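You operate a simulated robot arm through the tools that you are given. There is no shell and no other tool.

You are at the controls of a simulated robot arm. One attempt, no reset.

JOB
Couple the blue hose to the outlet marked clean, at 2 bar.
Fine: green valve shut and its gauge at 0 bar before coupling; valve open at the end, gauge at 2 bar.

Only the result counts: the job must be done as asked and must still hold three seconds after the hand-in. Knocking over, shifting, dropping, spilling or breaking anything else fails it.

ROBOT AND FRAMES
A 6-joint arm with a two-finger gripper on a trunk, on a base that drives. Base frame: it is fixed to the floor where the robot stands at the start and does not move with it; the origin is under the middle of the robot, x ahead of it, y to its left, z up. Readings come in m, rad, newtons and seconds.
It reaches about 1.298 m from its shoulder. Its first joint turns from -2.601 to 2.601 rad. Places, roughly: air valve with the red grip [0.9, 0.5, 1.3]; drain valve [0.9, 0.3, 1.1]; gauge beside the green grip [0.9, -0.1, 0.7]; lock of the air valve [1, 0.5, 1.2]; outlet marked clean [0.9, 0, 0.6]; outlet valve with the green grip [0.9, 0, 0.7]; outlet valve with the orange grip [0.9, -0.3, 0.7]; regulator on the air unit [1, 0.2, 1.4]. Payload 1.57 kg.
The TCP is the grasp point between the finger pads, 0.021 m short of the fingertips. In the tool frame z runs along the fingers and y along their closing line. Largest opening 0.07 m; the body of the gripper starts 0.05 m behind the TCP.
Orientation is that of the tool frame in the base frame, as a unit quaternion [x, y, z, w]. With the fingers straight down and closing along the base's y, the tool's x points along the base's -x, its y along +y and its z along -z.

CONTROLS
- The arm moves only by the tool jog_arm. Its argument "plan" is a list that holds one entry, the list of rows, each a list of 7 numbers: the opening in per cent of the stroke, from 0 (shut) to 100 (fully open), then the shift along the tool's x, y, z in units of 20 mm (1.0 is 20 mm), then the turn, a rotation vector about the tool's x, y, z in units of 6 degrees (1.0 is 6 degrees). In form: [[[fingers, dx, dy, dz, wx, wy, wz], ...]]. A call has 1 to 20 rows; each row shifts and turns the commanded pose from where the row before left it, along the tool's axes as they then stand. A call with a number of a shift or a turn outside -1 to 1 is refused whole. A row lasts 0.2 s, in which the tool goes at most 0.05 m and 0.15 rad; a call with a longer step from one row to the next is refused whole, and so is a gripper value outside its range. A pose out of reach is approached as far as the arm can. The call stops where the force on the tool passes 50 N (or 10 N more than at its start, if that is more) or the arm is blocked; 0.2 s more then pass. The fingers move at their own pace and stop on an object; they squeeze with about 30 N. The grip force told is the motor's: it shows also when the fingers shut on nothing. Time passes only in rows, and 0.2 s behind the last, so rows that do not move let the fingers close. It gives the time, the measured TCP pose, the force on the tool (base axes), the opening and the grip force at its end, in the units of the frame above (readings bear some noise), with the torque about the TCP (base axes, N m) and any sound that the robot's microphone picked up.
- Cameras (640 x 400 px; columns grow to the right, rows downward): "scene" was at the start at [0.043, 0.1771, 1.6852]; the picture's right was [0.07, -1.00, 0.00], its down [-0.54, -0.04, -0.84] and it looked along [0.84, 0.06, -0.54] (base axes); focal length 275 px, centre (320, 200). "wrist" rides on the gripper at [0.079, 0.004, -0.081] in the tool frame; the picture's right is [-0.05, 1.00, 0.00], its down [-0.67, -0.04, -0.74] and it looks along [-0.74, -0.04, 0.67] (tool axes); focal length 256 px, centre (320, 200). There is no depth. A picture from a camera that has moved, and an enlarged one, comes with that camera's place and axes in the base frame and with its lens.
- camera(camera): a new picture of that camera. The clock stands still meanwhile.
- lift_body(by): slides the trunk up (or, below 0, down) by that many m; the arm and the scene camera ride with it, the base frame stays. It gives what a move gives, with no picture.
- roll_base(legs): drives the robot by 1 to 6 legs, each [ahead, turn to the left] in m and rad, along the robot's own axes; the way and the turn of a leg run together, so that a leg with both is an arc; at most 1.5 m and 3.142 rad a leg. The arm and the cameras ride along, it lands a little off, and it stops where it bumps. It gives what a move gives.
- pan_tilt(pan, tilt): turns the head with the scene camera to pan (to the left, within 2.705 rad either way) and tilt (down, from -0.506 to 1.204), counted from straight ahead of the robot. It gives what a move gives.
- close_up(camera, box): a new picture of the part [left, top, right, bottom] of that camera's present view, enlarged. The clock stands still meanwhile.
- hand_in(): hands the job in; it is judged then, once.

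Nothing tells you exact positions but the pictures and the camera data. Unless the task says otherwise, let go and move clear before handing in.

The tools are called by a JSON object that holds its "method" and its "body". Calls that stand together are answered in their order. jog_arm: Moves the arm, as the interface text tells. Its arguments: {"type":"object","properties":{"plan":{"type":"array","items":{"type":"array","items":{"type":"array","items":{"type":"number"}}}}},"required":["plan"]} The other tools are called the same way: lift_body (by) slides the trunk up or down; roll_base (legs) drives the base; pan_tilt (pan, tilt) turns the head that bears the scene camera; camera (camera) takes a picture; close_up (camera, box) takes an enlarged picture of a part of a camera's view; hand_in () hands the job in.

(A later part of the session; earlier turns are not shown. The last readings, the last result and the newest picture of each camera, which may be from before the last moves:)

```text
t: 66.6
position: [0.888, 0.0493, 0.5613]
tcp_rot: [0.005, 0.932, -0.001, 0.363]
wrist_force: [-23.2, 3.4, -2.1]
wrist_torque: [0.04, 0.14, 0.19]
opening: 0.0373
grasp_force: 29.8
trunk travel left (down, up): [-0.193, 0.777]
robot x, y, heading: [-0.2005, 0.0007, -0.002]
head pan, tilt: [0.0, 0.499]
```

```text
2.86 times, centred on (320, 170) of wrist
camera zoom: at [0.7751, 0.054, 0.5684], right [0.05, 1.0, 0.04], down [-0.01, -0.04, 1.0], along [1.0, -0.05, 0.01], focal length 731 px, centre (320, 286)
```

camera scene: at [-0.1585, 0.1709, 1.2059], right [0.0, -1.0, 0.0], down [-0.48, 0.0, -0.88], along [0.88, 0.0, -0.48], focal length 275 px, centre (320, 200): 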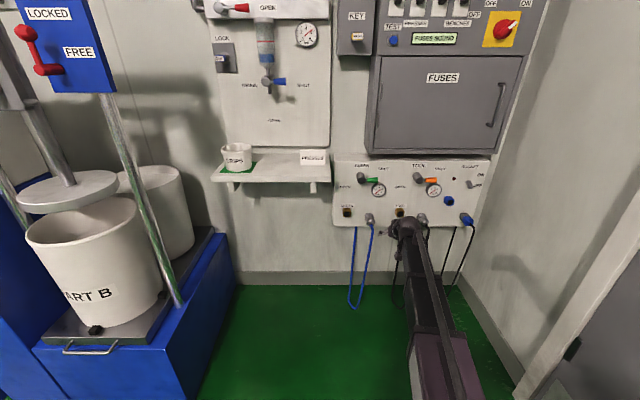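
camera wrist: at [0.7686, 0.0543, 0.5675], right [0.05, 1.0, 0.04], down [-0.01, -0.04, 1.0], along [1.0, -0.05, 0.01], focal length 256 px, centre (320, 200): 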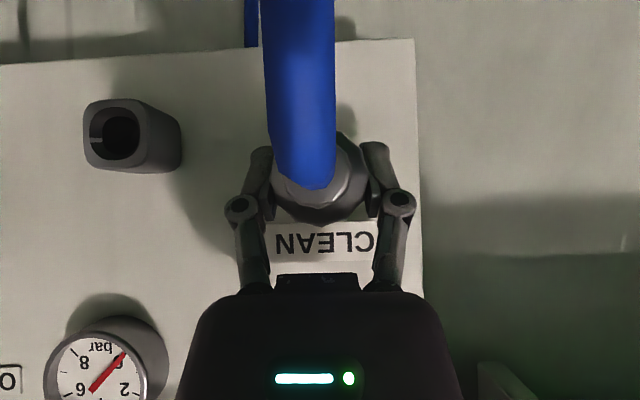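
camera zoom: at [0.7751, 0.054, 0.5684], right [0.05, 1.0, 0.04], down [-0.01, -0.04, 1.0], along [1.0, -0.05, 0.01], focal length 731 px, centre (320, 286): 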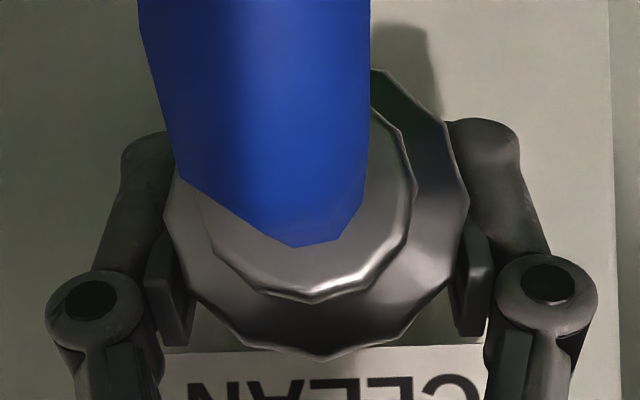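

Force is 23 N and rising without a click yet. I'll push a bit further in small steps and check the plug isn't slipping.

{"method": "jog_arm", "body": {"plan": [[[0, -0.11, 0, 0.101, 0, 0, 0]]]}}

{"method": "close_up", "body": {"camera": "wrist", "box": [220, 100, 420, 240]}}

{"method": "close_up", "body": {"camera": "scene", "box": [325, 185, 405, 235]}}

```text
t: 67.0
position: [0.8913, 0.0493, 0.5623]
tcp_rot: [0.005, 0.931, -0.001, 0.364]
wrist_force: [-22.4, 1.7, -1.9]
wrist_torque: [0.05, 0.13, 0.14]
opening: 0.0373
grasp_force: 29.7
trunk travel left (down, up): [-0.193, 0.777]
robot x, y, heading: [-0.2037, 0.0023, 0.001]
head pan, tilt: [0.0, 0.499]
```

```text
2.86 times, centred on (320, 170) of wrist
camera zoom: at [0.7783, 0.0541, 0.5684], right [0.05, 1.0, 0.04], down [-0.01, -0.04, 1.0], along [1.0, -0.05, 0.01], focal length 731 px, centre (320, 286)
```

zoom: 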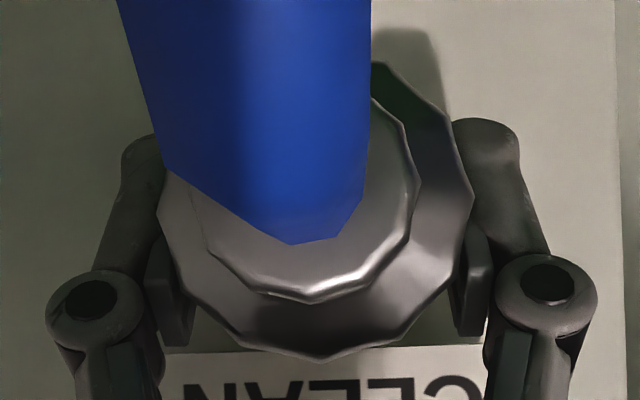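

```text
8.00 times, centred on (365, 210) of scene
camera zoom: at [-0.1594, 0.171, 1.2039], right [0.0, -1.0, 0.0], down [-0.48, 0.0, -0.88], along [0.88, 0.0, -0.48], focal length 2199 px, centre (-40, 120)
```

zoom: 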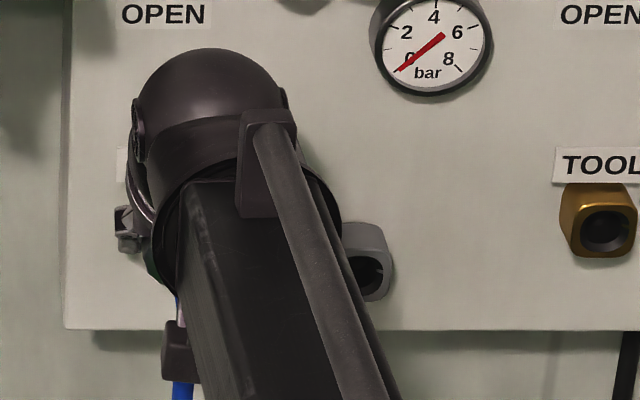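

The plug bottomed out and slipped slightly in the pads at about 22 N, with no click. I'll pull back a few millimetres to see whether it is held.

{"method": "jog_arm", "body": {"plan": [[[0, 0.184, 0, -0.169, 0, 0, 0], [0, 0.184, 0, -0.169, 0, 0, 0]]]}}

{"method": "close_up", "body": {"camera": "wrist", "box": [220, 100, 420, 240]}}

{"method": "jog_arm", "body": {"plan": [[[0, 0.184, 0, -0.169, 0, 0, 0], [0, 0, 0, 0, 0, 0, 0]]]}}

{"method": "close_up", "body": {"camera": "wrist", "box": [220, 100, 420, 240]}}

```text
t: 67.6
position: [0.8835, 0.0479, 0.5618]
tcp_rot: [0.005, 0.931, -0.001, 0.364]
wrist_force: [3.1, 0.1, 5.5]
wrist_torque: [-0.02, -0.27, -0.02]
opening: 0.0371
grasp_force: 29.8
trunk travel left (down, up): [-0.193, 0.777]
robot x, y, heading: [-0.2059, 0.0011, 0.003]
head pan, tilt: [0.0, 0.499]
```

```text
2.86 times, centred on (320, 170) of wrist
camera zoom: at [0.7695, 0.0538, 0.5681], right [0.05, 1.0, 0.04], down [-0.02, -0.04, 1.0], along [1.0, -0.05, 0.01], focal length 731 px, centre (320, 286)
```

zoom: 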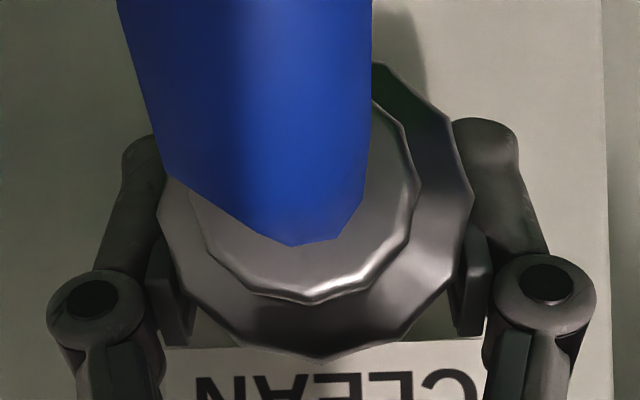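

```text
t: 68.2
position: [0.8771, 0.048, 0.562]
tcp_rot: [0.006, 0.932, -0.002, 0.363]
wrist_force: [4.1, 1.0, 8.6]
wrist_torque: [0.01, -0.32, 0.01]
opening: 0.0372
grasp_force: 29.6
trunk travel left (down, up): [-0.193, 0.777]
robot x, y, heading: [-0.2016, -0.0018, 0.001]
head pan, tilt: [0.0, 0.499]
```

```text
2.86 times, centred on (320, 170) of wrist
camera zoom: at [0.7638, 0.0537, 0.5683], right [0.05, 1.0, 0.04], down [-0.01, -0.04, 1.0], along [1.0, -0.05, 0.01], focal length 731 px, centre (320, 286)
```

zoom: 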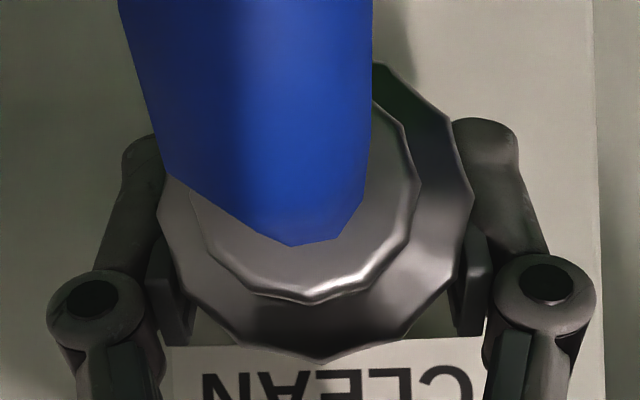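

It slides freely, so it isn't latched. The notch suggests a bayonet that needs pushing in and turning. I'll push it back home first, then twist clockwise about its own axis in small steps.

{"method": "jog_arm", "body": {"plan": [[[0, -0.184, 0, 0.169, 0, 0, 0], [0, -0.184, 0, 0.169, 0, 0, 0]]]}}

{"method": "jog_arm", "body": {"plan": [[[0, -0.11, 0, 0.101, 0, 0, 0]]]}}

```text
t: 68.8
position: [0.8865, 0.0487, 0.5612]
tcp_rot: [0.006, 0.932, -0.001, 0.362]
wrist_force: [-4.1, -0.2, 6.5]
wrist_torque: [-0.01, -0.19, -0.02]
opening: 0.0369
grasp_force: 29.9
trunk travel left (down, up): [-0.193, 0.777]
robot x, y, heading: [-0.2059, 0.0025, 0.003]
head pan, tilt: [0.0, 0.499]
```

```text
t: 69.2
position: [0.8888, 0.0499, 0.5622]
tcp_rot: [0.006, 0.932, -0.002, 0.363]
wrist_force: [-2.5, -0.8, 5.7]
wrist_torque: [-0.03, -0.17, 0.02]
opening: 0.037
grasp_force: 29.7
trunk travel left (down, up): [-0.193, 0.777]
robot x, y, heading: [-0.2048, -0.0026, -0.002]
head pan, tilt: [0.0, 0.499]
```

Nearly home with little force. I'll push on a few more millimetres.

{"method": "jog_arm", "body": {"plan": [[[0, -0.11, 0, 0.101, 0, 0, 0]]]}}

{"method": "jog_arm", "body": {"plan": [[[0, -0.074, 0, 0.068, 0, 0, 0]]]}}

{"method": "close_up", "body": {"camera": "wrist", "box": [220, 100, 420, 240]}}

```text
t: 69.6
position: [0.891, 0.0484, 0.5615]
tcp_rot: [0.005, 0.932, -0.001, 0.362]
wrist_force: [-10.6, 1.4, 3.2]
wrist_torque: [0.02, -0.51, 0.01]
opening: 0.037
grasp_force: 29.3
trunk travel left (down, up): [-0.193, 0.777]
robot x, y, heading: [-0.2005, 0.002, 0.001]
head pan, tilt: [0.0, 0.499]
```

```text
t: 70.0
position: [0.8926, 0.0487, 0.56]
tcp_rot: [0.005, 0.932, 0.0, 0.361]
wrist_force: [-23.3, 2.4, 1.0]
wrist_torque: [0.05, 0.07, 0.12]
opening: 0.0376
grasp_force: 29.3
trunk travel left (down, up): [-0.193, 0.777]
robot x, y, heading: [-0.2031, 0.0006, 0.0]
head pan, tilt: [0.0, 0.499]
```

```text
2.86 times, centred on (320, 170) of wrist
camera zoom: at [0.7798, 0.0541, 0.5685], right [0.05, 1.0, 0.04], down [-0.01, -0.04, 1.0], along [1.0, -0.05, 0.01], focal length 731 px, centre (320, 286)
```

zoom: 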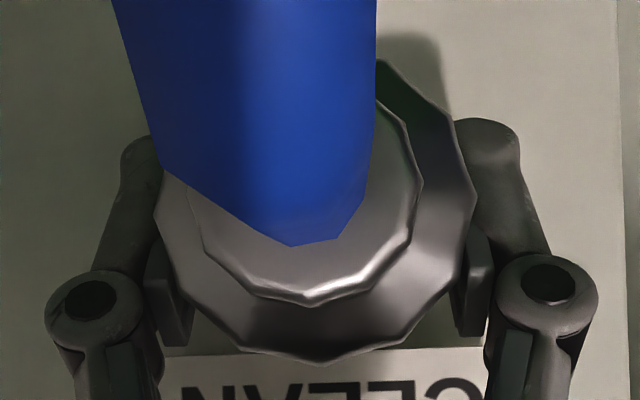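

Seated with about 23 N of push. Now one 6° clockwise step about the plug axis while holding that push.

{"method": "jog_arm", "body": {"plan": [[[0, 0, 0, 0, -0.737, 0.011, 0.676]]]}}

```text
t: 70.4
position: [0.8935, 0.0482, 0.5623]
tcp_rot: [0.026, 0.931, 0.046, 0.362]
wrist_force: [-17.7, -0.8, 1.9]
wrist_torque: [-1.14, 0.54, -0.77]
opening: 0.0384
grasp_force: 32.0
trunk travel left (down, up): [-0.193, 0.777]
robot x, y, heading: [-0.2005, -0.0028, 0.002]
head pan, tilt: [0.0, 0.499]
```

A torque of -1.1 N·m resists clockwise turning. I'll go back and try one step counter-clockwise.

{"method": "jog_arm", "body": {"plan": [[[0, 0, 0, 0, 0.737, -0.011, -0.676]]]}}

{"method": "jog_arm", "body": {"plan": [[[0, 0, 0, 0, 0.737, -0.011, -0.676]]]}}

```text
t: 70.8
position: [0.894, 0.0489, 0.5618]
tcp_rot: [0.006, 0.932, -0.001, 0.363]
wrist_force: [-14.9, 3.1, -0.9]
wrist_torque: [0.41, 0.02, 0.11]
opening: 0.0371
grasp_force: 29.8
trunk travel left (down, up): [-0.193, 0.777]
robot x, y, heading: [-0.2023, -0.0029, 0.001]
head pan, tilt: [0.0, 0.499]
```

```text
t: 71.2
position: [0.8954, 0.0483, 0.5623]
tcp_rot: [-0.012, 0.93, -0.048, 0.363]
wrist_force: [-8.2, 2.0, -5.4]
wrist_torque: [2.04, -0.38, 0.32]
opening: 0.0384
grasp_force: 31.7
trunk travel left (down, up): [-0.193, 0.777]
robot x, y, heading: [-0.2027, -0.0031, 0.005]
head pan, tilt: [0.0, 0.499]
```

It resists both ways, so the plug is keyed in the slot and isn't meant to turn. I'll undo the roll, let go with it pushed in (as it sat in its holder), back off and inspect.

{"method": "jog_arm", "body": {"plan": [[[0, 0, 0, 0, -0.737, 0.011, 0.676], [0, 0, 0, 0, 0, 0, 0]]]}}

{"method": "jog_arm", "body": {"plan": [[[30, 0, 0, 0, 0, 0, 0], [60, 0, 0, 0, 0, 0, 0], [100, 0, 0, 0, 0, 0, 0], [100, 0, 0, 0, 0, 0, 0], [100, 0, 0, 0, 0, 0, 0]]]}}

{"method": "close_up", "body": {"camera": "wrist", "box": [220, 100, 420, 240]}}

```text
t: 71.8
position: [0.896, 0.05, 0.5607]
tcp_rot: [0.005, 0.932, -0.002, 0.363]
wrist_force: [0.4, 4.5, -0.6]
wrist_torque: [-0.33, 0.04, 0.22]
opening: 0.0368
grasp_force: 29.8
trunk travel left (down, up): [-0.193, 0.777]
robot x, y, heading: [-0.2046, 0.001, 0.003]
head pan, tilt: [0.0, 0.499]
```

```text
t: 73.0
position: [0.8946, 0.0491, 0.561]
tcp_rot: [0.005, 0.932, -0.001, 0.363]
wrist_force: [0.2, 0.3, 0.6]
wrist_torque: [0.03, -0.01, -0.01]
opening: 0.07
grasp_force: 0.1
trunk travel left (down, up): [-0.193, 0.777]
robot x, y, heading: [-0.2001, 0.0001, 0.001]
head pan, tilt: [0.0, 0.499]
```

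```text
2.86 times, centred on (320, 170) of wrist
camera zoom: at [0.7817, 0.0539, 0.5676], right [0.05, 1.0, 0.04], down [-0.01, -0.04, 1.0], along [1.0, -0.05, 0.01], focal length 731 px, centre (320, 286)
```

zoom: 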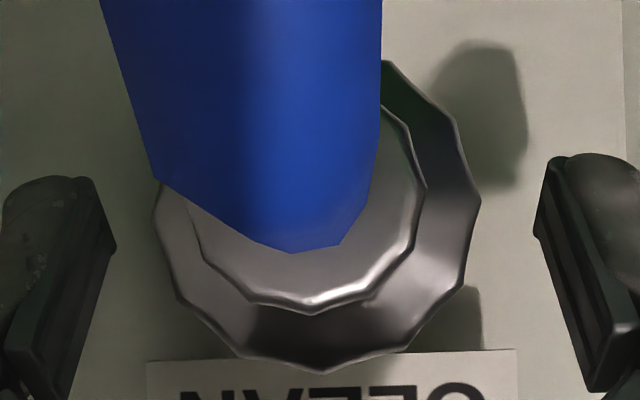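

The plug stays in place when released. I'll back straight out and look at how deep it sits.

{"method": "jog_arm", "body": {"plan": [[[100, 0.737, 0, -0.675, 0, 0, 0], [100, 0.737, 0, -0.675, 0, 0, 0], [100, 0.737, 0, -0.675, 0, 0, 0], [100, 0.737, 0, -0.675, 0, 0, 0], [100, 0.737, 0, -0.675, 0, 0, 0], [100, 0.737, 0, -0.675, 0, 0, 0]]]}}

{"method": "camera", "body": {"camera": "wrist"}}

{"method": "close_up", "body": {"camera": "scene", "box": [325, 185, 405, 235]}}

```text
t: 74.4
position: [0.7753, 0.0497, 0.5598]
tcp_rot: [0.006, 0.932, -0.001, 0.362]
wrist_force: [0.0, -0.3, -0.8]
wrist_torque: [0.01, 0.02, 0.01]
opening: 0.0699
grasp_force: 0.1
trunk travel left (down, up): [-0.193, 0.777]
robot x, y, heading: [-0.2026, 0.0002, -0.006]
head pan, tilt: [0.0, 0.499]
```

```text
taken
camera wrist: at [0.6616, 0.0547, 0.5676], right [0.05, 1.0, 0.04], down [-0.01, -0.04, 1.0], along [1.0, -0.05, 0.01], focal length 256 px, centre (320, 200)
```

wrist: 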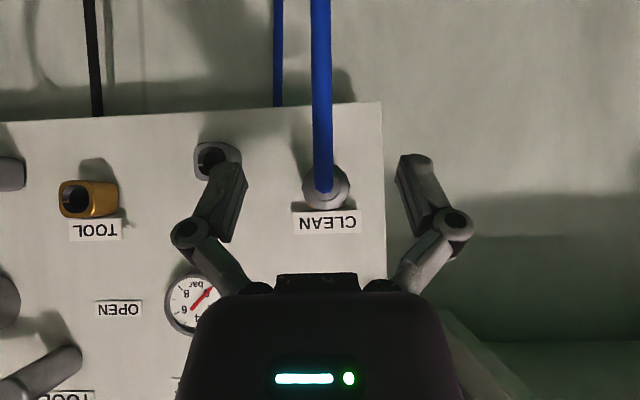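

```text
8.00 times, centred on (365, 210) of scene
camera zoom: at [-0.1584, 0.1709, 1.2039], right [0.0, -1.0, 0.0], down [-0.48, 0.0, -0.88], along [0.88, 0.0, -0.48], focal length 2199 px, centre (-40, 120)
```

zoom: 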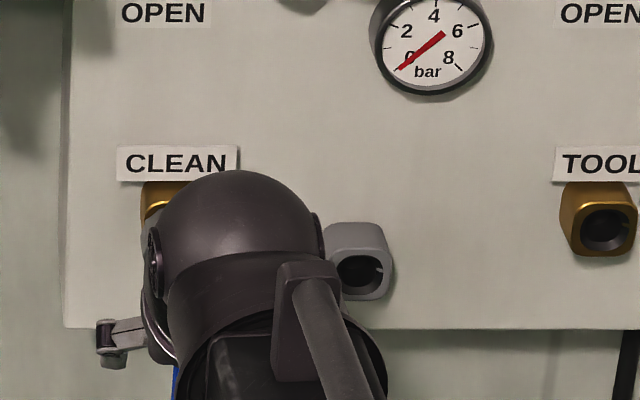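

The plug is hanging in the clean outlet. I'll move the arm to the right so both cameras can see the joint from the side.

{"method": "jog_arm", "body": {"plan": [[[100, 0, -1, 0, 0, 0, 0], [100, 0, -1, 0, 0, 0, 0], [100, 0, -1, 0, 0, 0, 0], [100, 0, -1, 0, 0, 0, 0], [100, 0, -1, 0, 0, 0, 0], [100, 0, -1, 0, 0, 0, 0], [100, 0, -1, 0, 0, 0, 0]]]}}

{"method": "close_up", "body": {"camera": "scene", "box": [330, 195, 370, 220]}}

{"method": "close_up", "body": {"camera": "scene", "box": [325, 185, 445, 255]}}

{"method": "close_up", "body": {"camera": "wrist", "box": [400, 100, 600, 240]}}

```text
t: 76.0
position: [0.7725, -0.0896, 0.5608]
tcp_rot: [0.006, 0.932, -0.002, 0.362]
wrist_force: [-0.7, 0.3, 0.1]
wrist_torque: [0.01, -0.02, -0.03]
opening: 0.0699
grasp_force: 0.1
trunk travel left (down, up): [-0.193, 0.777]
robot x, y, heading: [-0.2018, 0.0017, -0.003]
head pan, tilt: [0.0, 0.499]
```

```text
16.00 times, centred on (350, 208) of scene
camera zoom: at [-0.1585, 0.171, 1.2039], right [0.0, -1.0, 0.0], down [-0.48, 0.0, -0.88], along [0.88, 0.0, -0.48], focal length 4398 px, centre (-160, 80)
```

zoom: 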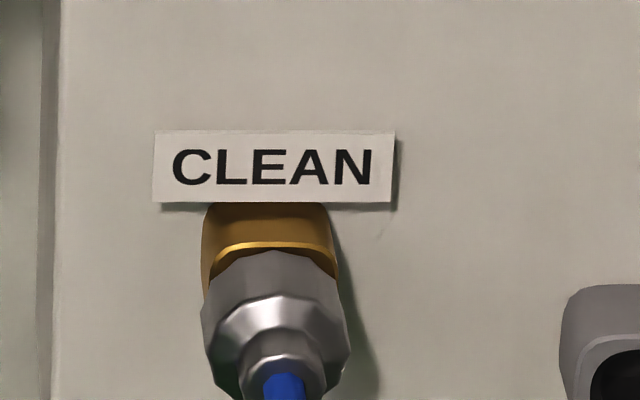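

```text
5.33 times, centred on (385, 220) of scene
camera zoom: at [-0.1585, 0.171, 1.2039], right [0.0, -1.0, 0.0], down [-0.48, 0.0, -0.88], along [0.88, 0.0, -0.48], focal length 1466 px, centre (-27, 93)
```

zoom: 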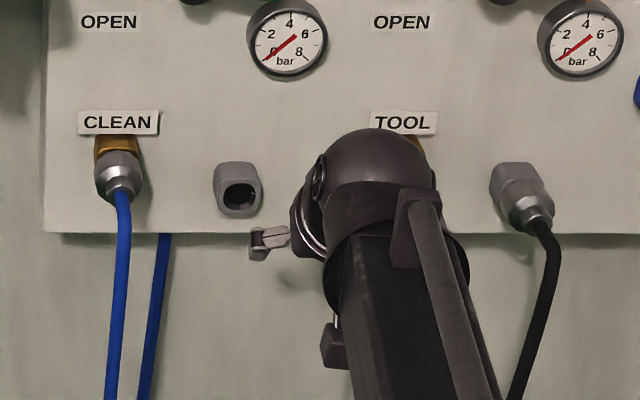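

```text
2.86 times, centred on (500, 170) of wrist
camera zoom: at [0.6597, -0.0848, 0.5676], right [0.05, 1.0, 0.04], down [-0.01, -0.04, 1.0], along [1.0, -0.05, 0.01], focal length 731 px, centre (-194, 286)
```

zoom: 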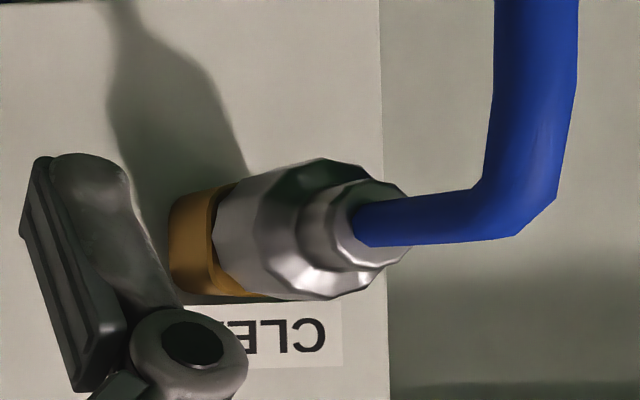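

The collar sits flush on the brass face, so it is fully inserted, but I heard no latch and it slid freely. I'll push harder by closing the fingers behind the collar shoulder around the nozzle, so the push doesn't depend on friction.

{"method": "jog_arm", "body": {"plan": [[[100, 0, 1, 0, 0, 0, 0], [100, 0, 1, 0, 0, 0, 0], [100, 0, 1, 0, 0, 0, 0], [100, 0, 1, 0, 0, 0, 0], [100, 0, 1, 0, 0, 0, 0], [100, 0, 1, 0, 0, 0, 0], [100, 0, 0.95, 0, 0, 0, 0]]]}}

{"method": "jog_arm", "body": {"plan": [[[100, -0.737, 0, 0.675, 0, 0, 0], [100, -0.737, 0, 0.675, 0, 0, 0], [100, -0.737, 0, 0.675, 0, 0, 0], [100, -0.295, 0, 0.27, 0, 0, 0]]]}}

{"method": "camera", "body": {"camera": "wrist"}}

```text
t: 77.6
position: [0.7731, 0.0494, 0.5612]
tcp_rot: [0.006, 0.932, -0.001, 0.363]
wrist_force: [-0.2, -0.4, 0.5]
wrist_torque: [-0.03, -0.02, 0.01]
opening: 0.0699
grasp_force: 0.1
trunk travel left (down, up): [-0.193, 0.777]
robot x, y, heading: [-0.2022, -0.002, -0.002]
head pan, tilt: [0.0, 0.499]
```

```text
t: 78.6
position: [0.842, 0.0475, 0.5616]
tcp_rot: [0.006, 0.932, -0.001, 0.363]
wrist_force: [0.4, -0.2, -0.3]
wrist_torque: [0.01, 0.01, -0.02]
opening: 0.0702
grasp_force: 0.1
trunk travel left (down, up): [-0.193, 0.777]
robot x, y, heading: [-0.2042, -0.0001, -0.002]
head pan, tilt: [0.0, 0.499]
```

```text
taken
camera wrist: at [0.7301, 0.0532, 0.5676], right [0.05, 1.0, 0.04], down [-0.01, -0.04, 1.0], along [1.0, -0.05, 0.01], focal length 256 px, centre (320, 200)
```

wrist: 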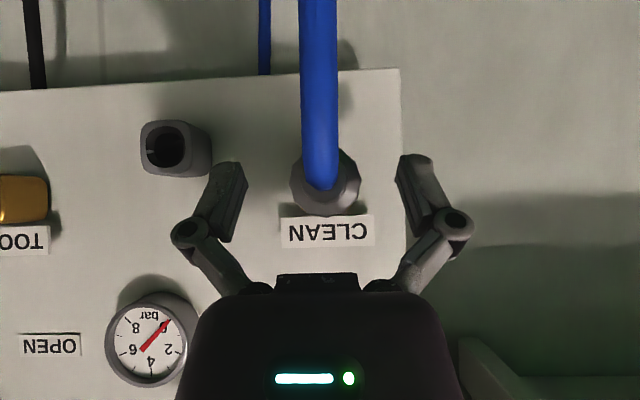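

The fingers straddle the nozzle region. I'll close and see from the opening what they hold.

{"method": "jog_arm", "body": {"plan": [[[0, 0, 0, 0, 0, 0, 0], [0, 0, 0, 0, 0, 0, 0], [0, 0, 0, 0, 0, 0, 0], [0, 0, 0, 0, 0, 0, 0]]]}}

{"method": "close_up", "body": {"camera": "wrist", "box": [220, 100, 420, 240]}}

```text
t: 79.6
position: [0.8425, 0.0486, 0.5625]
tcp_rot: [0.005, 0.932, 0.0, 0.363]
wrist_force: [-7.4, 11.4, 3.5]
wrist_torque: [0.15, -0.05, 0.17]
opening: 0.0214
grasp_force: 30.5
trunk travel left (down, up): [-0.193, 0.777]
robot x, y, heading: [-0.2042, 0.0019, 0.004]
head pan, tilt: [0.0, 0.499]
```

```text
2.86 times, centred on (320, 170) of wrist
camera zoom: at [0.7293, 0.0544, 0.5682], right [0.05, 1.0, 0.04], down [-0.01, -0.04, 1.0], along [1.0, -0.05, 0.01], focal length 731 px, centre (320, 286)
```

zoom: 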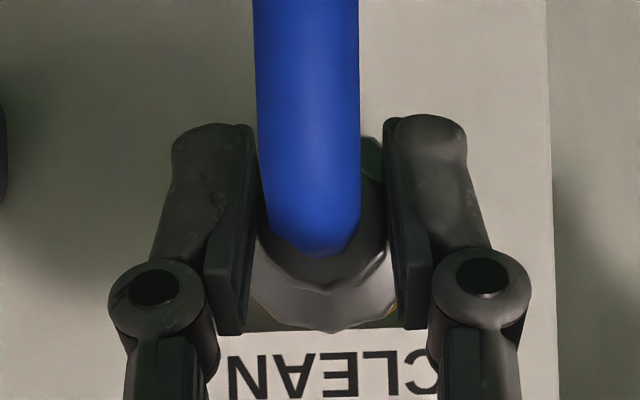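

The opening of 0.0214 m means I have the nozzle, with the pads behind the collar shoulder. I'll push forward in 3 mm steps.

{"method": "jog_arm", "body": {"plan": [[[0, -0.11, 0.04, 0.101, 0, 0, 0]]]}}

{"method": "jog_arm", "body": {"plan": [[[0, -0.11, 0, 0.101, 0, 0, 0]]]}}

{"method": "jog_arm", "body": {"plan": [[[0, -0.11, 0, 0.101, 0, 0, 0]]]}}

```text
t: 80.0
position: [0.8422, 0.049, 0.5618]
tcp_rot: [0.005, 0.932, -0.002, 0.362]
wrist_force: [-23.9, 8.9, -0.3]
wrist_torque: [0.08, 0.08, 0.16]
opening: 0.0217
grasp_force: 29.8
trunk travel left (down, up): [-0.193, 0.777]
robot x, y, heading: [-0.2038, 0.0032, 0.001]
head pan, tilt: [0.0, 0.499]
```

```text
t: 80.4
position: [0.8463, 0.0489, 0.5627]
tcp_rot: [0.005, 0.932, -0.001, 0.362]
wrist_force: [-29.3, 6.9, 0.6]
wrist_torque: [0.07, 0.12, 0.24]
opening: 0.0214
grasp_force: 29.6
trunk travel left (down, up): [-0.193, 0.777]
robot x, y, heading: [-0.2037, 0.0016, 0.001]
head pan, tilt: [0.0, 0.499]
```

```text
t: 80.9
position: [0.8475, 0.0491, 0.5622]
tcp_rot: [0.005, 0.933, -0.001, 0.361]
wrist_force: [-4.7, 2.2, 9.6]
wrist_torque: [0.08, -0.18, 0.17]
opening: 0.0216
grasp_force: 29.7
trunk travel left (down, up): [-0.193, 0.777]
robot x, y, heading: [-0.2041, -0.0014, -0.005]
head pan, tilt: [0.0, 0.499]
stopped in row 1: the force on the tool passed its limit at 52 N (the readings are from after the stop); the commanded pose is now the measured one
```

It took 52 N without a click. I'll test with a gentle pull whether it's now held.

{"method": "jog_arm", "body": {"plan": [[[0, 0.11, 0, -0.101, 0, 0, 0], [0, 0.11, 0, -0.101, 0, 0, 0]]]}}

{"method": "close_up", "body": {"camera": "wrist", "box": [220, 100, 420, 240]}}

{"method": "jog_arm", "body": {"plan": [[[0, 0.11, 0, -0.101, 0, 0, 0], [0, 0.11, 0, -0.101, 0, 0, 0]]]}}

{"method": "close_up", "body": {"camera": "wrist", "box": [220, 100, 420, 240]}}

```text
t: 81.5
position: [0.8418, 0.0492, 0.5613]
tcp_rot: [0.005, 0.933, -0.002, 0.361]
wrist_force: [7.8, 0.6, 12.4]
wrist_torque: [0.01, -0.84, 0.01]
opening: 0.0213
grasp_force: 30.2
trunk travel left (down, up): [-0.193, 0.777]
robot x, y, heading: [-0.204, 0.0, -0.001]
head pan, tilt: [0.0, 0.499]
```

```text
2.86 times, centred on (320, 170) of wrist
camera zoom: at [0.7289, 0.0539, 0.5686], right [0.05, 1.0, 0.04], down [-0.01, -0.04, 1.0], along [1.0, -0.05, 0.01], focal length 731 px, centre (320, 286)
```

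zoom: 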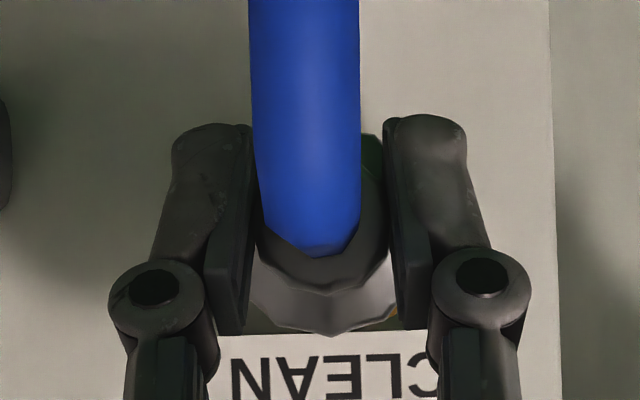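

```text
t: 82.1
position: [0.8363, 0.0489, 0.5608]
tcp_rot: [0.005, 0.933, -0.001, 0.359]
wrist_force: [5.2, -0.1, 10.9]
wrist_torque: [-0.02, -0.88, 0.02]
opening: 0.0211
grasp_force: 30.0
trunk travel left (down, up): [-0.193, 0.777]
robot x, y, heading: [-0.2013, -0.0031, -0.0]
head pan, tilt: [0.0, 0.499]
```

```text
2.86 times, centred on (320, 170) of wrist
camera zoom: at [0.7229, 0.0545, 0.5685], right [0.05, 1.0, 0.04], down [-0.01, -0.04, 1.0], along [1.0, -0.05, 0.0], focal length 731 px, centre (320, 286)
```

zoom: 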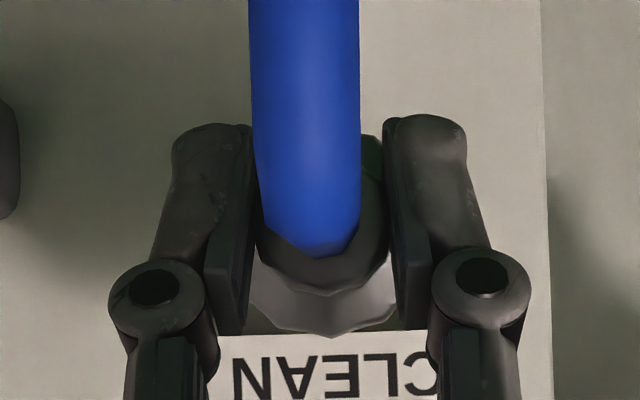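

It still slides, so pushing alone doesn't lock it. I'll seat it again, release, and inspect the notch in the empty holder and the tool outlet up close to understand the lock.

{"method": "jog_arm", "body": {"plan": [[[0, -0.184, 0, 0.169, 0, 0, 0], [0, -0.184, 0, 0.169, 0, 0, 0]]]}}

{"method": "jog_arm", "body": {"plan": [[[0, -0.074, 0, 0.068, 0, 0, 0]]]}}

{"method": "jog_arm", "body": {"plan": [[[50, 0, 0, 0, 0, 0, 0], [100, 0, 0, 0, 0, 0, 0], [100, 0, 0, 0, 0, 0, 0], [100, 0, 0, 0, 0, 0, 0], [100, 0.737, 0, -0.675, 0, 0, 0], [100, 0.737, 0, -0.675, 0, 0, 0], [100, 0.737, 0, -0.675, 0, 0, 0], [100, 0.737, 0, -0.675, 0, 0, 0]]]}}

{"method": "jog_arm", "body": {"plan": [[[100, 0, -1, 0, 0, 0, 0], [100, 0, -1, 0, 0, 0, 0], [100, 0, -1, 0, 0, 0, 0], [100, 0, -1, 0, 0, 0, 0], [100, 0, -0.7, 0, 0, 0, 0]]]}}

{"method": "camera", "body": {"camera": "wrist"}}

{"method": "close_up", "body": {"camera": "wrist", "box": [280, 110, 380, 180]}}

{"method": "close_up", "body": {"camera": "wrist", "box": [380, 110, 560, 240]}}

```text
t: 82.7
position: [0.8459, 0.0493, 0.5605]
tcp_rot: [0.006, 0.933, -0.002, 0.359]
wrist_force: [-3.8, 0.6, 8.7]
wrist_torque: [0.0, -0.56, 0.05]
opening: 0.0213
grasp_force: 30.3
trunk travel left (down, up): [-0.193, 0.777]
robot x, y, heading: [-0.204, -0.0019, -0.002]
head pan, tilt: [0.0, 0.499]
```

```text
t: 83.1
position: [0.8463, 0.0492, 0.5606]
tcp_rot: [0.005, 0.933, -0.002, 0.359]
wrist_force: [-11.9, 1.9, 8.4]
wrist_torque: [-0.01, -0.65, 0.06]
opening: 0.0215
grasp_force: 29.8
trunk travel left (down, up): [-0.193, 0.777]
robot x, y, heading: [-0.2066, 0.0009, -0.0]
head pan, tilt: [0.0, 0.499]
```

```text
t: 84.9
position: [0.7678, 0.0521, 0.5598]
tcp_rot: [0.006, 0.933, -0.002, 0.36]
wrist_force: [0.6, 0.0, 0.0]
wrist_torque: [-0.01, 0.01, 0.0]
opening: 0.0701
grasp_force: 0.0
trunk travel left (down, up): [-0.193, 0.777]
robot x, y, heading: [-0.2035, 0.0002, -0.002]
head pan, tilt: [0.0, 0.499]
```

```text
t: 86.1
position: [0.7681, -0.0442, 0.5587]
tcp_rot: [0.004, 0.933, 0.0, 0.36]
wrist_force: [-0.3, -0.3, -0.6]
wrist_torque: [0.02, 0.0, 0.02]
opening: 0.0699
grasp_force: 0.1
trunk travel left (down, up): [-0.193, 0.777]
robot x, y, heading: [-0.2027, 0.004, 0.002]
head pan, tilt: [0.0, 0.499]
```

```text
taken
camera wrist: at [0.6542, -0.0386, 0.5675], right [0.05, 1.0, 0.04], down [-0.01, -0.04, 1.0], along [1.0, -0.05, 0.0], focal length 256 px, centre (320, 200)
```

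wrist: 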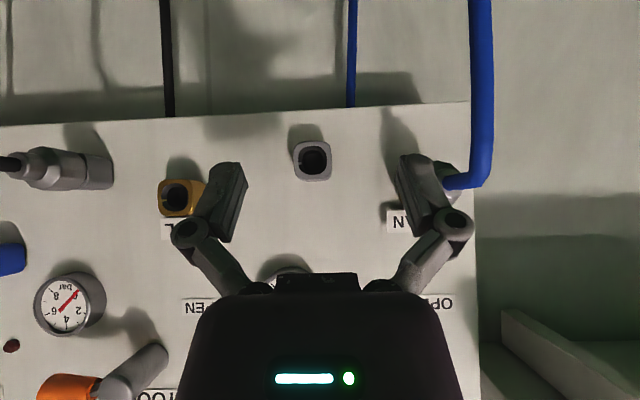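

```text
5.71 times, centred on (330, 145) of wrist
camera zoom: at [0.6542, -0.0386, 0.5675], right [0.05, 1.0, 0.04], down [-0.01, -0.04, 1.0], along [1.0, -0.05, 0.0], focal length 1463 px, centre (263, 514)
```

zoom: 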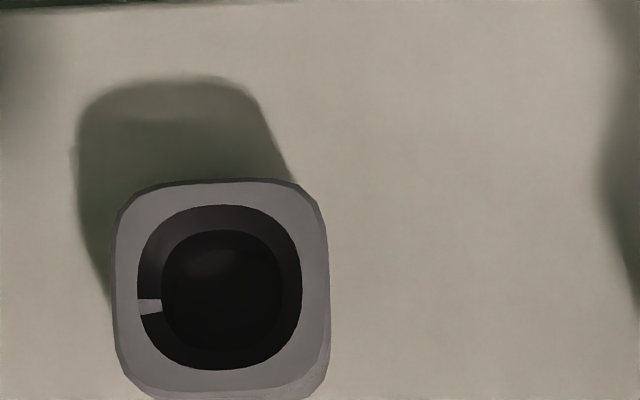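

```text
3.08 times, centred on (470, 175) of wrist
camera zoom: at [0.6542, -0.0386, 0.5675], right [0.05, 1.0, 0.04], down [-0.01, -0.04, 1.0], along [1.0, -0.05, 0.0], focal length 788 px, centre (-142, 277)
```

zoom: 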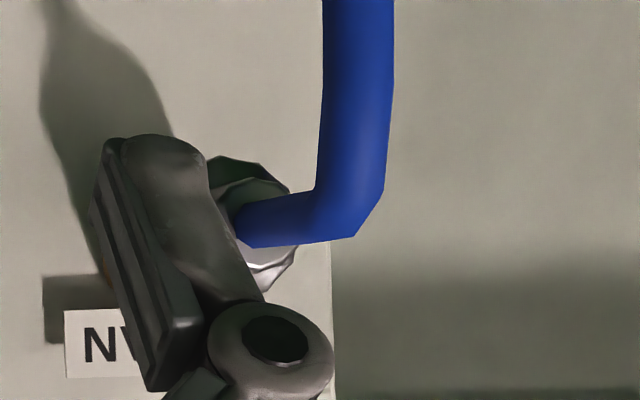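

The holder's bore shows a small tooth on its right side. I'll look at the seated plug from both sides for any gap between the collar and the brass face.

{"method": "close_up", "body": {"camera": "scene", "box": [334, 200, 366, 220]}}

{"method": "jog_arm", "body": {"plan": [[[100, 0, -1, 0, 0, 0, 0], [100, 0, -1, 0, 0, 0, 0], [100, 0, -1, 0, 0, 0, 0]]]}}

{"method": "close_up", "body": {"camera": "wrist", "box": [440, 110, 560, 190]}}

{"method": "close_up", "body": {"camera": "wrist", "box": [80, 110, 200, 190]}}

```text
16.00 times, centred on (350, 210) of scene
camera zoom: at [-0.1587, 0.171, 1.2039], right [0.0, -1.0, 0.0], down [-0.48, 0.0, -0.88], along [0.88, 0.0, -0.48], focal length 4398 px, centre (-160, 40)
```

zoom: 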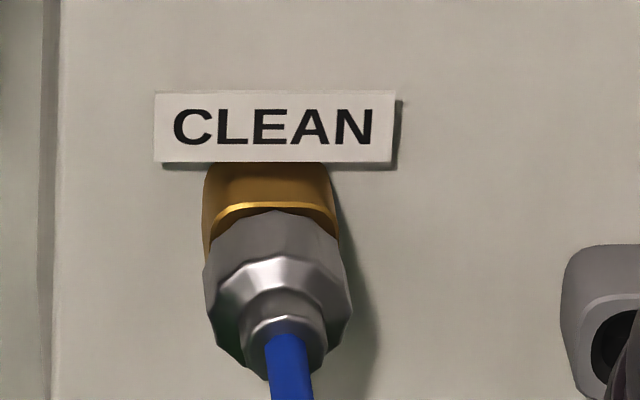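

```text
t: 86.9
position: [0.7677, -0.1021, 0.5602]
tcp_rot: [0.006, 0.933, -0.001, 0.359]
wrist_force: [1.0, -0.1, 0.7]
wrist_torque: [0.03, 0.05, 0.0]
opening: 0.0702
grasp_force: 0.1
trunk travel left (down, up): [-0.193, 0.777]
robot x, y, heading: [-0.2035, -0.0008, 0.001]
head pan, tilt: [0.0, 0.499]
```

```text
5.00 times, centred on (500, 150) of wrist
camera zoom: at [0.6537, -0.0968, 0.5675], right [0.05, 1.0, 0.04], down [-0.01, -0.04, 1.0], along [1.0, -0.05, 0.0], focal length 1280 px, centre (-580, 450)
```

zoom: 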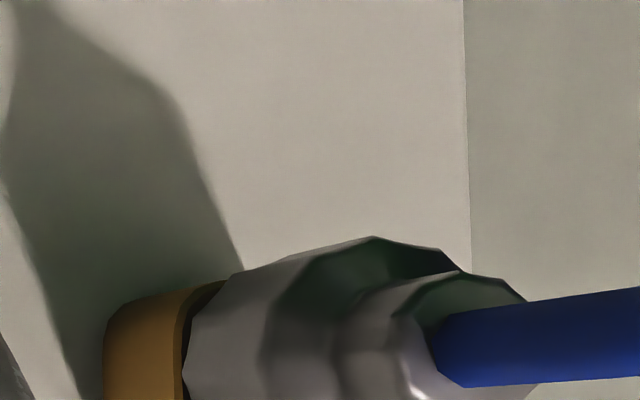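

```text
5.00 times, centred on (140, 150) of wrist
camera zoom: at [0.6537, -0.0968, 0.5675], right [0.05, 1.0, 0.04], down [-0.01, -0.04, 1.0], along [1.0, -0.05, 0.0], focal length 1280 px, centre (1220, 450)
```

zoom: 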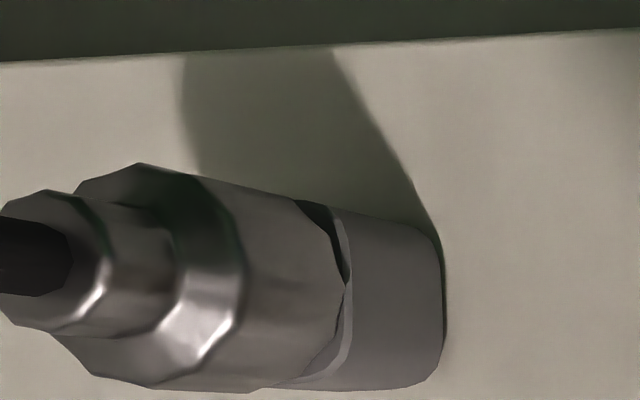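

I'll take a better-framed close-up of the blue plug against the brass face.

{"method": "close_up", "body": {"camera": "wrist", "box": [450, 150, 570, 230]}}

{"method": "camera", "body": {"camera": "wrist"}}

```text
5.00 times, centred on (510, 190) of wrist
camera zoom: at [0.6537, -0.0968, 0.5675], right [0.05, 1.0, 0.04], down [-0.01, -0.04, 1.0], along [1.0, -0.05, 0.0], focal length 1280 px, centre (-630, 250)
```

zoom: 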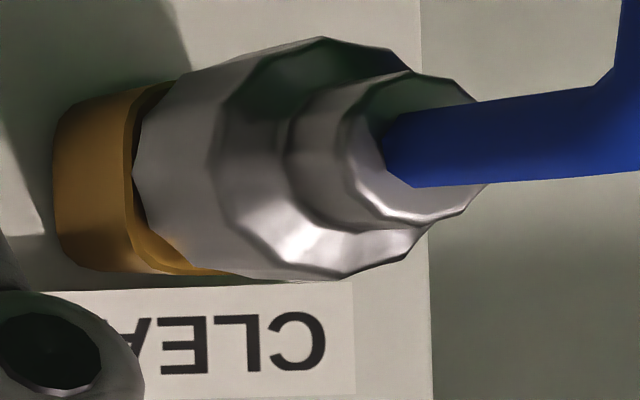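

```text
taken
camera wrist: at [0.6537, -0.0968, 0.5675], right [0.05, 1.0, 0.04], down [-0.01, -0.04, 1.0], along [1.0, -0.05, 0.0], focal length 256 px, centre (320, 200)
```

wrist: 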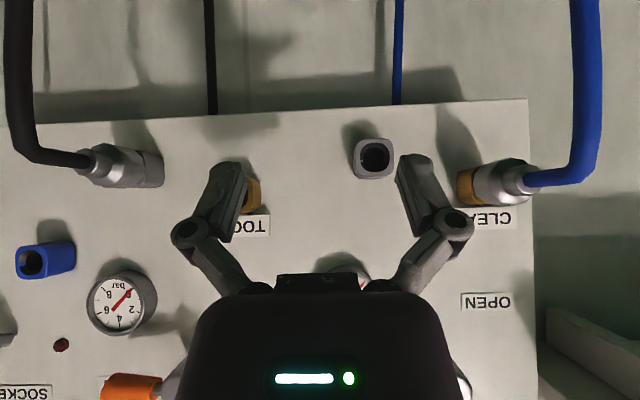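

The seated blue plug looks just like the parked black one, so a quarter-turn lock still seems possible. I'll regrip the collar and try a larger clockwise twist while watching the collar facets.

{"method": "jog_arm", "body": {"plan": [[[100, 0, 1, 0, 0, 0, 0], [100, 0, 1, 0, 0, 0, 0], [100, 0, 1, 0, 0, 0, 0], [100, 0, 1, 0, 0, 0, 0], [100, 0, 1, 0, 0, 0, 0], [100, 0, 1, 0, 0, 0, 0], [100, 0, 1, 0, 0, 0, 0], [100, 0, 0.6, 0, 0, 0, 0]]]}}

{"method": "jog_arm", "body": {"plan": [[[100, -0.737, 0, 0.675, 0, 0, 0], [100, -0.737, 0, 0.675, 0, 0, 0], [100, -0.737, 0, 0.675, 0, 0, 0], [100, -0.737, 0, 0.675, 0, 0, 0], [100, -0.737, 0, 0.675, 0, 0, 0], [100, -0.55, 0, 0.506, 0, 0, 0]]]}}

{"method": "close_up", "body": {"camera": "wrist", "box": [220, 100, 420, 240]}}

```text
t: 88.7
position: [0.7678, 0.0492, 0.5614]
tcp_rot: [0.007, 0.933, -0.002, 0.359]
wrist_force: [0.8, 0.9, -0.4]
wrist_torque: [-0.04, 0.0, 0.0]
opening: 0.0699
grasp_force: 0.1
trunk travel left (down, up): [-0.193, 0.777]
robot x, y, heading: [-0.2023, -0.0007, 0.003]
head pan, tilt: [0.0, 0.499]
```

```text
t: 90.1
position: [0.8824, 0.0468, 0.5598]
tcp_rot: [0.005, 0.933, -0.002, 0.36]
wrist_force: [-0.3, -0.7, 0.8]
wrist_torque: [-0.02, -0.03, 0.02]
opening: 0.0703
grasp_force: 0.1
trunk travel left (down, up): [-0.193, 0.777]
robot x, y, heading: [-0.2029, 0.0017, -0.001]
head pan, tilt: [0.0, 0.499]
```

```text
2.86 times, centred on (320, 170) of wrist
camera zoom: at [0.7695, 0.0514, 0.5675], right [0.05, 1.0, 0.04], down [-0.01, -0.04, 1.0], along [1.0, -0.05, 0.0], focal length 731 px, centre (320, 286)
```

zoom: 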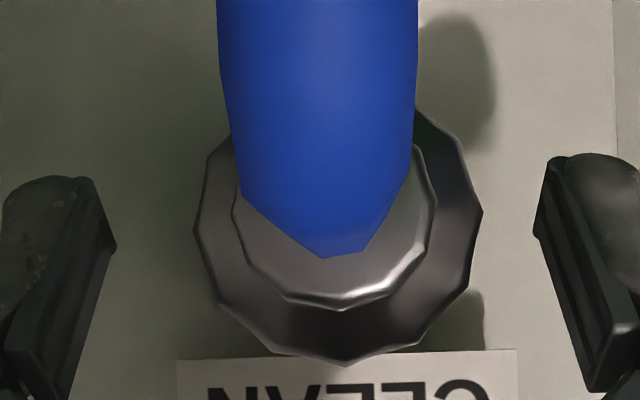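

The plug is about 1.7 mm to the left of the finger centre. I'll shift over, close on the collar, and apply a light push.

{"method": "jog_arm", "body": {"plan": [[[100, 0, 0.085, 0, 0, 0, 0], [0, 0, 0, 0, 0, 0, 0], [0, 0, 0, 0, 0, 0, 0], [0, 0, 0, 0, 0, 0, 0], [0, 0, 0, 0, 0, 0, 0]]]}}

{"method": "jog_arm", "body": {"plan": [[[0, -0.074, 0, 0.068, 0, 0, 0]]]}}

{"method": "close_up", "body": {"camera": "wrist", "box": [220, 100, 420, 240]}}

```text
t: 91.3
position: [0.8818, 0.049, 0.5608]
tcp_rot: [0.005, 0.933, -0.001, 0.359]
wrist_force: [-8.3, 5.3, 3.6]
wrist_torque: [0.15, -0.07, 0.09]
opening: 0.037
grasp_force: 29.7
trunk travel left (down, up): [-0.193, 0.777]
robot x, y, heading: [-0.2045, 0.001, 0.002]
head pan, tilt: [0.0, 0.499]
```

```text
t: 91.7
position: [0.8821, 0.0498, 0.5607]
tcp_rot: [0.005, 0.934, -0.002, 0.357]
wrist_force: [-23.1, 5.4, 1.1]
wrist_torque: [0.1, 0.1, 0.07]
opening: 0.0377
grasp_force: 30.3
trunk travel left (down, up): [-0.193, 0.777]
robot x, y, heading: [-0.2047, -0.001, -0.003]
head pan, tilt: [0.0, 0.499]
```

```text
2.86 times, centred on (320, 170) of wrist
camera zoom: at [0.7699, 0.054, 0.5684], right [0.05, 1.0, 0.04], down [0.0, -0.04, 1.0], along [1.0, -0.05, 0.0], focal length 731 px, centre (320, 286)
```

zoom: 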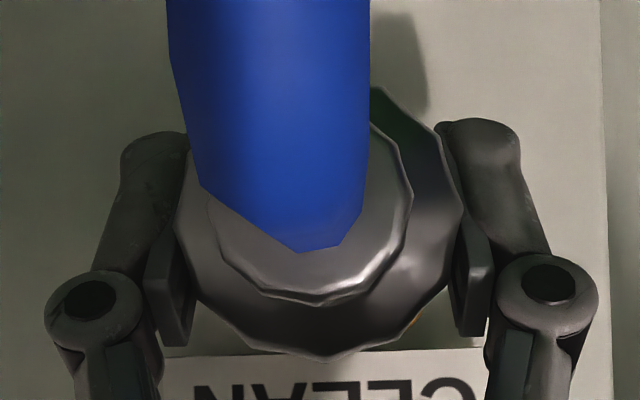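

Holding with a light push. Clockwise 6°, checking torque, then a small trunk drop, and another 6°.

{"method": "jog_arm", "body": {"plan": [[[0, 0, 0, 0, -0.743, 0.01, 0.669]]]}}

{"method": "lift_body", "body": {"by": -0.0018}}

{"method": "jog_arm", "body": {"plan": [[[0, 0, 0, 0, -0.743, 0.01, 0.669]]]}}

{"method": "close_up", "body": {"camera": "wrist", "box": [220, 100, 420, 240]}}

```text
t: 92.1
position: [0.8845, 0.048, 0.561]
tcp_rot: [0.024, 0.932, 0.047, 0.358]
wrist_force: [-14.6, 3.0, -0.6]
wrist_torque: [-1.01, 0.27, -0.22]
opening: 0.0384
grasp_force: 30.1
trunk travel left (down, up): [-0.193, 0.777]
robot x, y, heading: [-0.2033, 0.0019, 0.002]
head pan, tilt: [0.0, 0.499]
```

```text
t: 92.6
position: [0.8849, 0.0497, 0.5607]
tcp_rot: [0.025, 0.931, 0.048, 0.36]
wrist_force: [-7.2, 2.9, 12.0]
wrist_torque: [-0.54, 0.25, -0.19]
opening: 0.0385
grasp_force: 30.3
trunk travel left (down, up): [-0.191, 0.779]
robot x, y, heading: [-0.2013, -0.0004, 0.009]
head pan, tilt: [0.0, 0.499]
```

```text
t: 93.0
position: [0.885, 0.0481, 0.5612]
tcp_rot: [0.044, 0.928, 0.095, 0.358]
wrist_force: [-0.3, -1.8, 10.4]
wrist_torque: [-1.04, -0.39, -0.04]
opening: 0.0398
grasp_force: 30.1
trunk travel left (down, up): [-0.191, 0.779]
robot x, y, heading: [-0.2044, 0.0032, 0.003]
head pan, tilt: [0.0, 0.499]
```

```text
2.86 times, centred on (320, 170) of wrist
camera zoom: at [0.7717, 0.0511, 0.5706], right [0.05, 0.97, 0.24], down [-0.01, -0.24, 0.97], along [1.0, -0.05, -0.01], focal length 731 px, centre (320, 286)
```

zoom: 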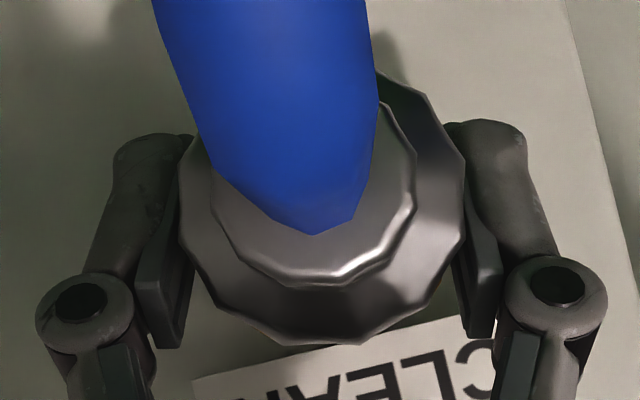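

The collar facets stayed fixed to the panel while the pads slipped around them, so clockwise is blocked. I'll return to neutral and check counter-clockwise the same way.

{"method": "jog_arm", "body": {"plan": [[[0, 0, 0, 0, 0.743, -0.01, -0.669], [0, 0, 0, 0, 0.743, -0.01, -0.669]]]}}

{"method": "jog_arm", "body": {"plan": [[[0, 0, 0, 0, 0.743, -0.01, -0.669]]]}}

{"method": "jog_arm", "body": {"plan": [[[0, 0, 0, 0, 0.743, -0.01, -0.669]]]}}

{"method": "close_up", "body": {"camera": "wrist", "box": [220, 100, 420, 240]}}

```text
t: 93.6
position: [0.885, 0.0496, 0.5588]
tcp_rot: [0.006, 0.933, -0.001, 0.359]
wrist_force: [4.3, 2.7, 7.4]
wrist_torque: [0.3, -0.16, 0.02]
opening: 0.0373
grasp_force: 29.8
trunk travel left (down, up): [-0.191, 0.779]
robot x, y, heading: [-0.2024, 0.0033, 0.002]
head pan, tilt: [0.0, 0.499]
```

```text
t: 94.0
position: [0.884, 0.0487, 0.5577]
tcp_rot: [-0.013, 0.933, -0.05, 0.357]
wrist_force: [5.8, 3.4, 1.2]
wrist_torque: [0.81, -0.23, 0.12]
opening: 0.0382
grasp_force: 29.5
trunk travel left (down, up): [-0.191, 0.779]
robot x, y, heading: [-0.2038, -0.0021, 0.002]
head pan, tilt: [0.0, 0.499]
```

```text
t: 94.4
position: [0.8839, 0.0498, 0.5605]
tcp_rot: [-0.033, 0.929, -0.099, 0.356]
wrist_force: [5.5, 12.6, -3.9]
wrist_torque: [0.82, 0.15, 0.19]
opening: 0.0391
grasp_force: 32.0
trunk travel left (down, up): [-0.191, 0.779]
robot x, y, heading: [-0.2051, -0.0006, -0.0]
head pan, tilt: [0.0, 0.499]
```

```text
2.86 times, centred on (320, 170) of wrist
camera zoom: at [0.7714, 0.0566, 0.5668], right [0.05, 0.98, -0.17], down [0.0, 0.17, 0.99], along [1.0, -0.05, 0.01], focal length 731 px, centre (320, 286)
```

zoom: 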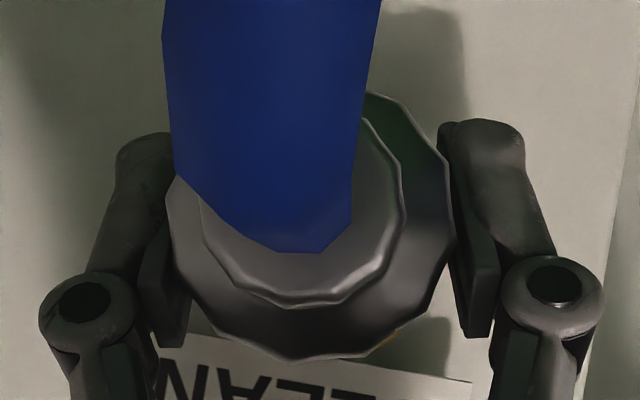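

Counter-clockwise slips too, so at this depth the plug can't turn either way. To learn how it locks I'll pull the plug out again and look at its nose with the scene camera. First I'll undo the roll and draw it out.

{"method": "jog_arm", "body": {"plan": [[[0, 0, 0, 0, -0.743, 0.01, 0.669], [0, 0, 0, 0, -0.743, 0.01, 0.669]]]}}

{"method": "jog_arm", "body": {"plan": [[[0, 0.372, 0, -0.334, 0, 0, 0], [0, 0.372, 0, -0.334, 0, 0, 0], [0, 0.743, 0, -0.669, 0, 0, 0], [0, 0.743, 0, -0.669, 0, 0, 0]]]}}

{"method": "camera", "body": {"camera": "wrist"}}

```text
t: 95.0
position: [0.8847, 0.0483, 0.5573]
tcp_rot: [0.005, 0.934, -0.001, 0.358]
wrist_force: [-1.9, 12.6, -3.6]
wrist_torque: [-0.48, 0.03, 0.13]
opening: 0.037
grasp_force: 29.5
trunk travel left (down, up): [-0.191, 0.779]
robot x, y, heading: [-0.2041, 0.0014, 0.0]
head pan, tilt: [0.0, 0.499]
```

```text
t: 96.0
position: [0.8246, 0.0491, 0.5562]
tcp_rot: [0.005, 0.933, -0.001, 0.359]
wrist_force: [0.0, -0.3, 0.3]
wrist_torque: [-0.01, -0.03, 0.0]
opening: 0.0368
grasp_force: 29.7
trunk travel left (down, up): [-0.191, 0.779]
robot x, y, heading: [-0.2034, -0.0016, 0.003]
head pan, tilt: [0.0, 0.499]
```

```text
taken
camera wrist: at [0.712, 0.0539, 0.5653], right [0.05, 1.0, 0.04], down [0.0, -0.04, 1.0], along [1.0, -0.05, 0.0], focal length 256 px, centre (320, 200)
```

wrist: 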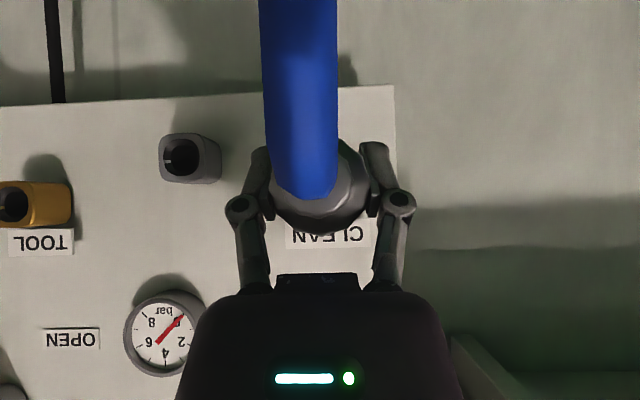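

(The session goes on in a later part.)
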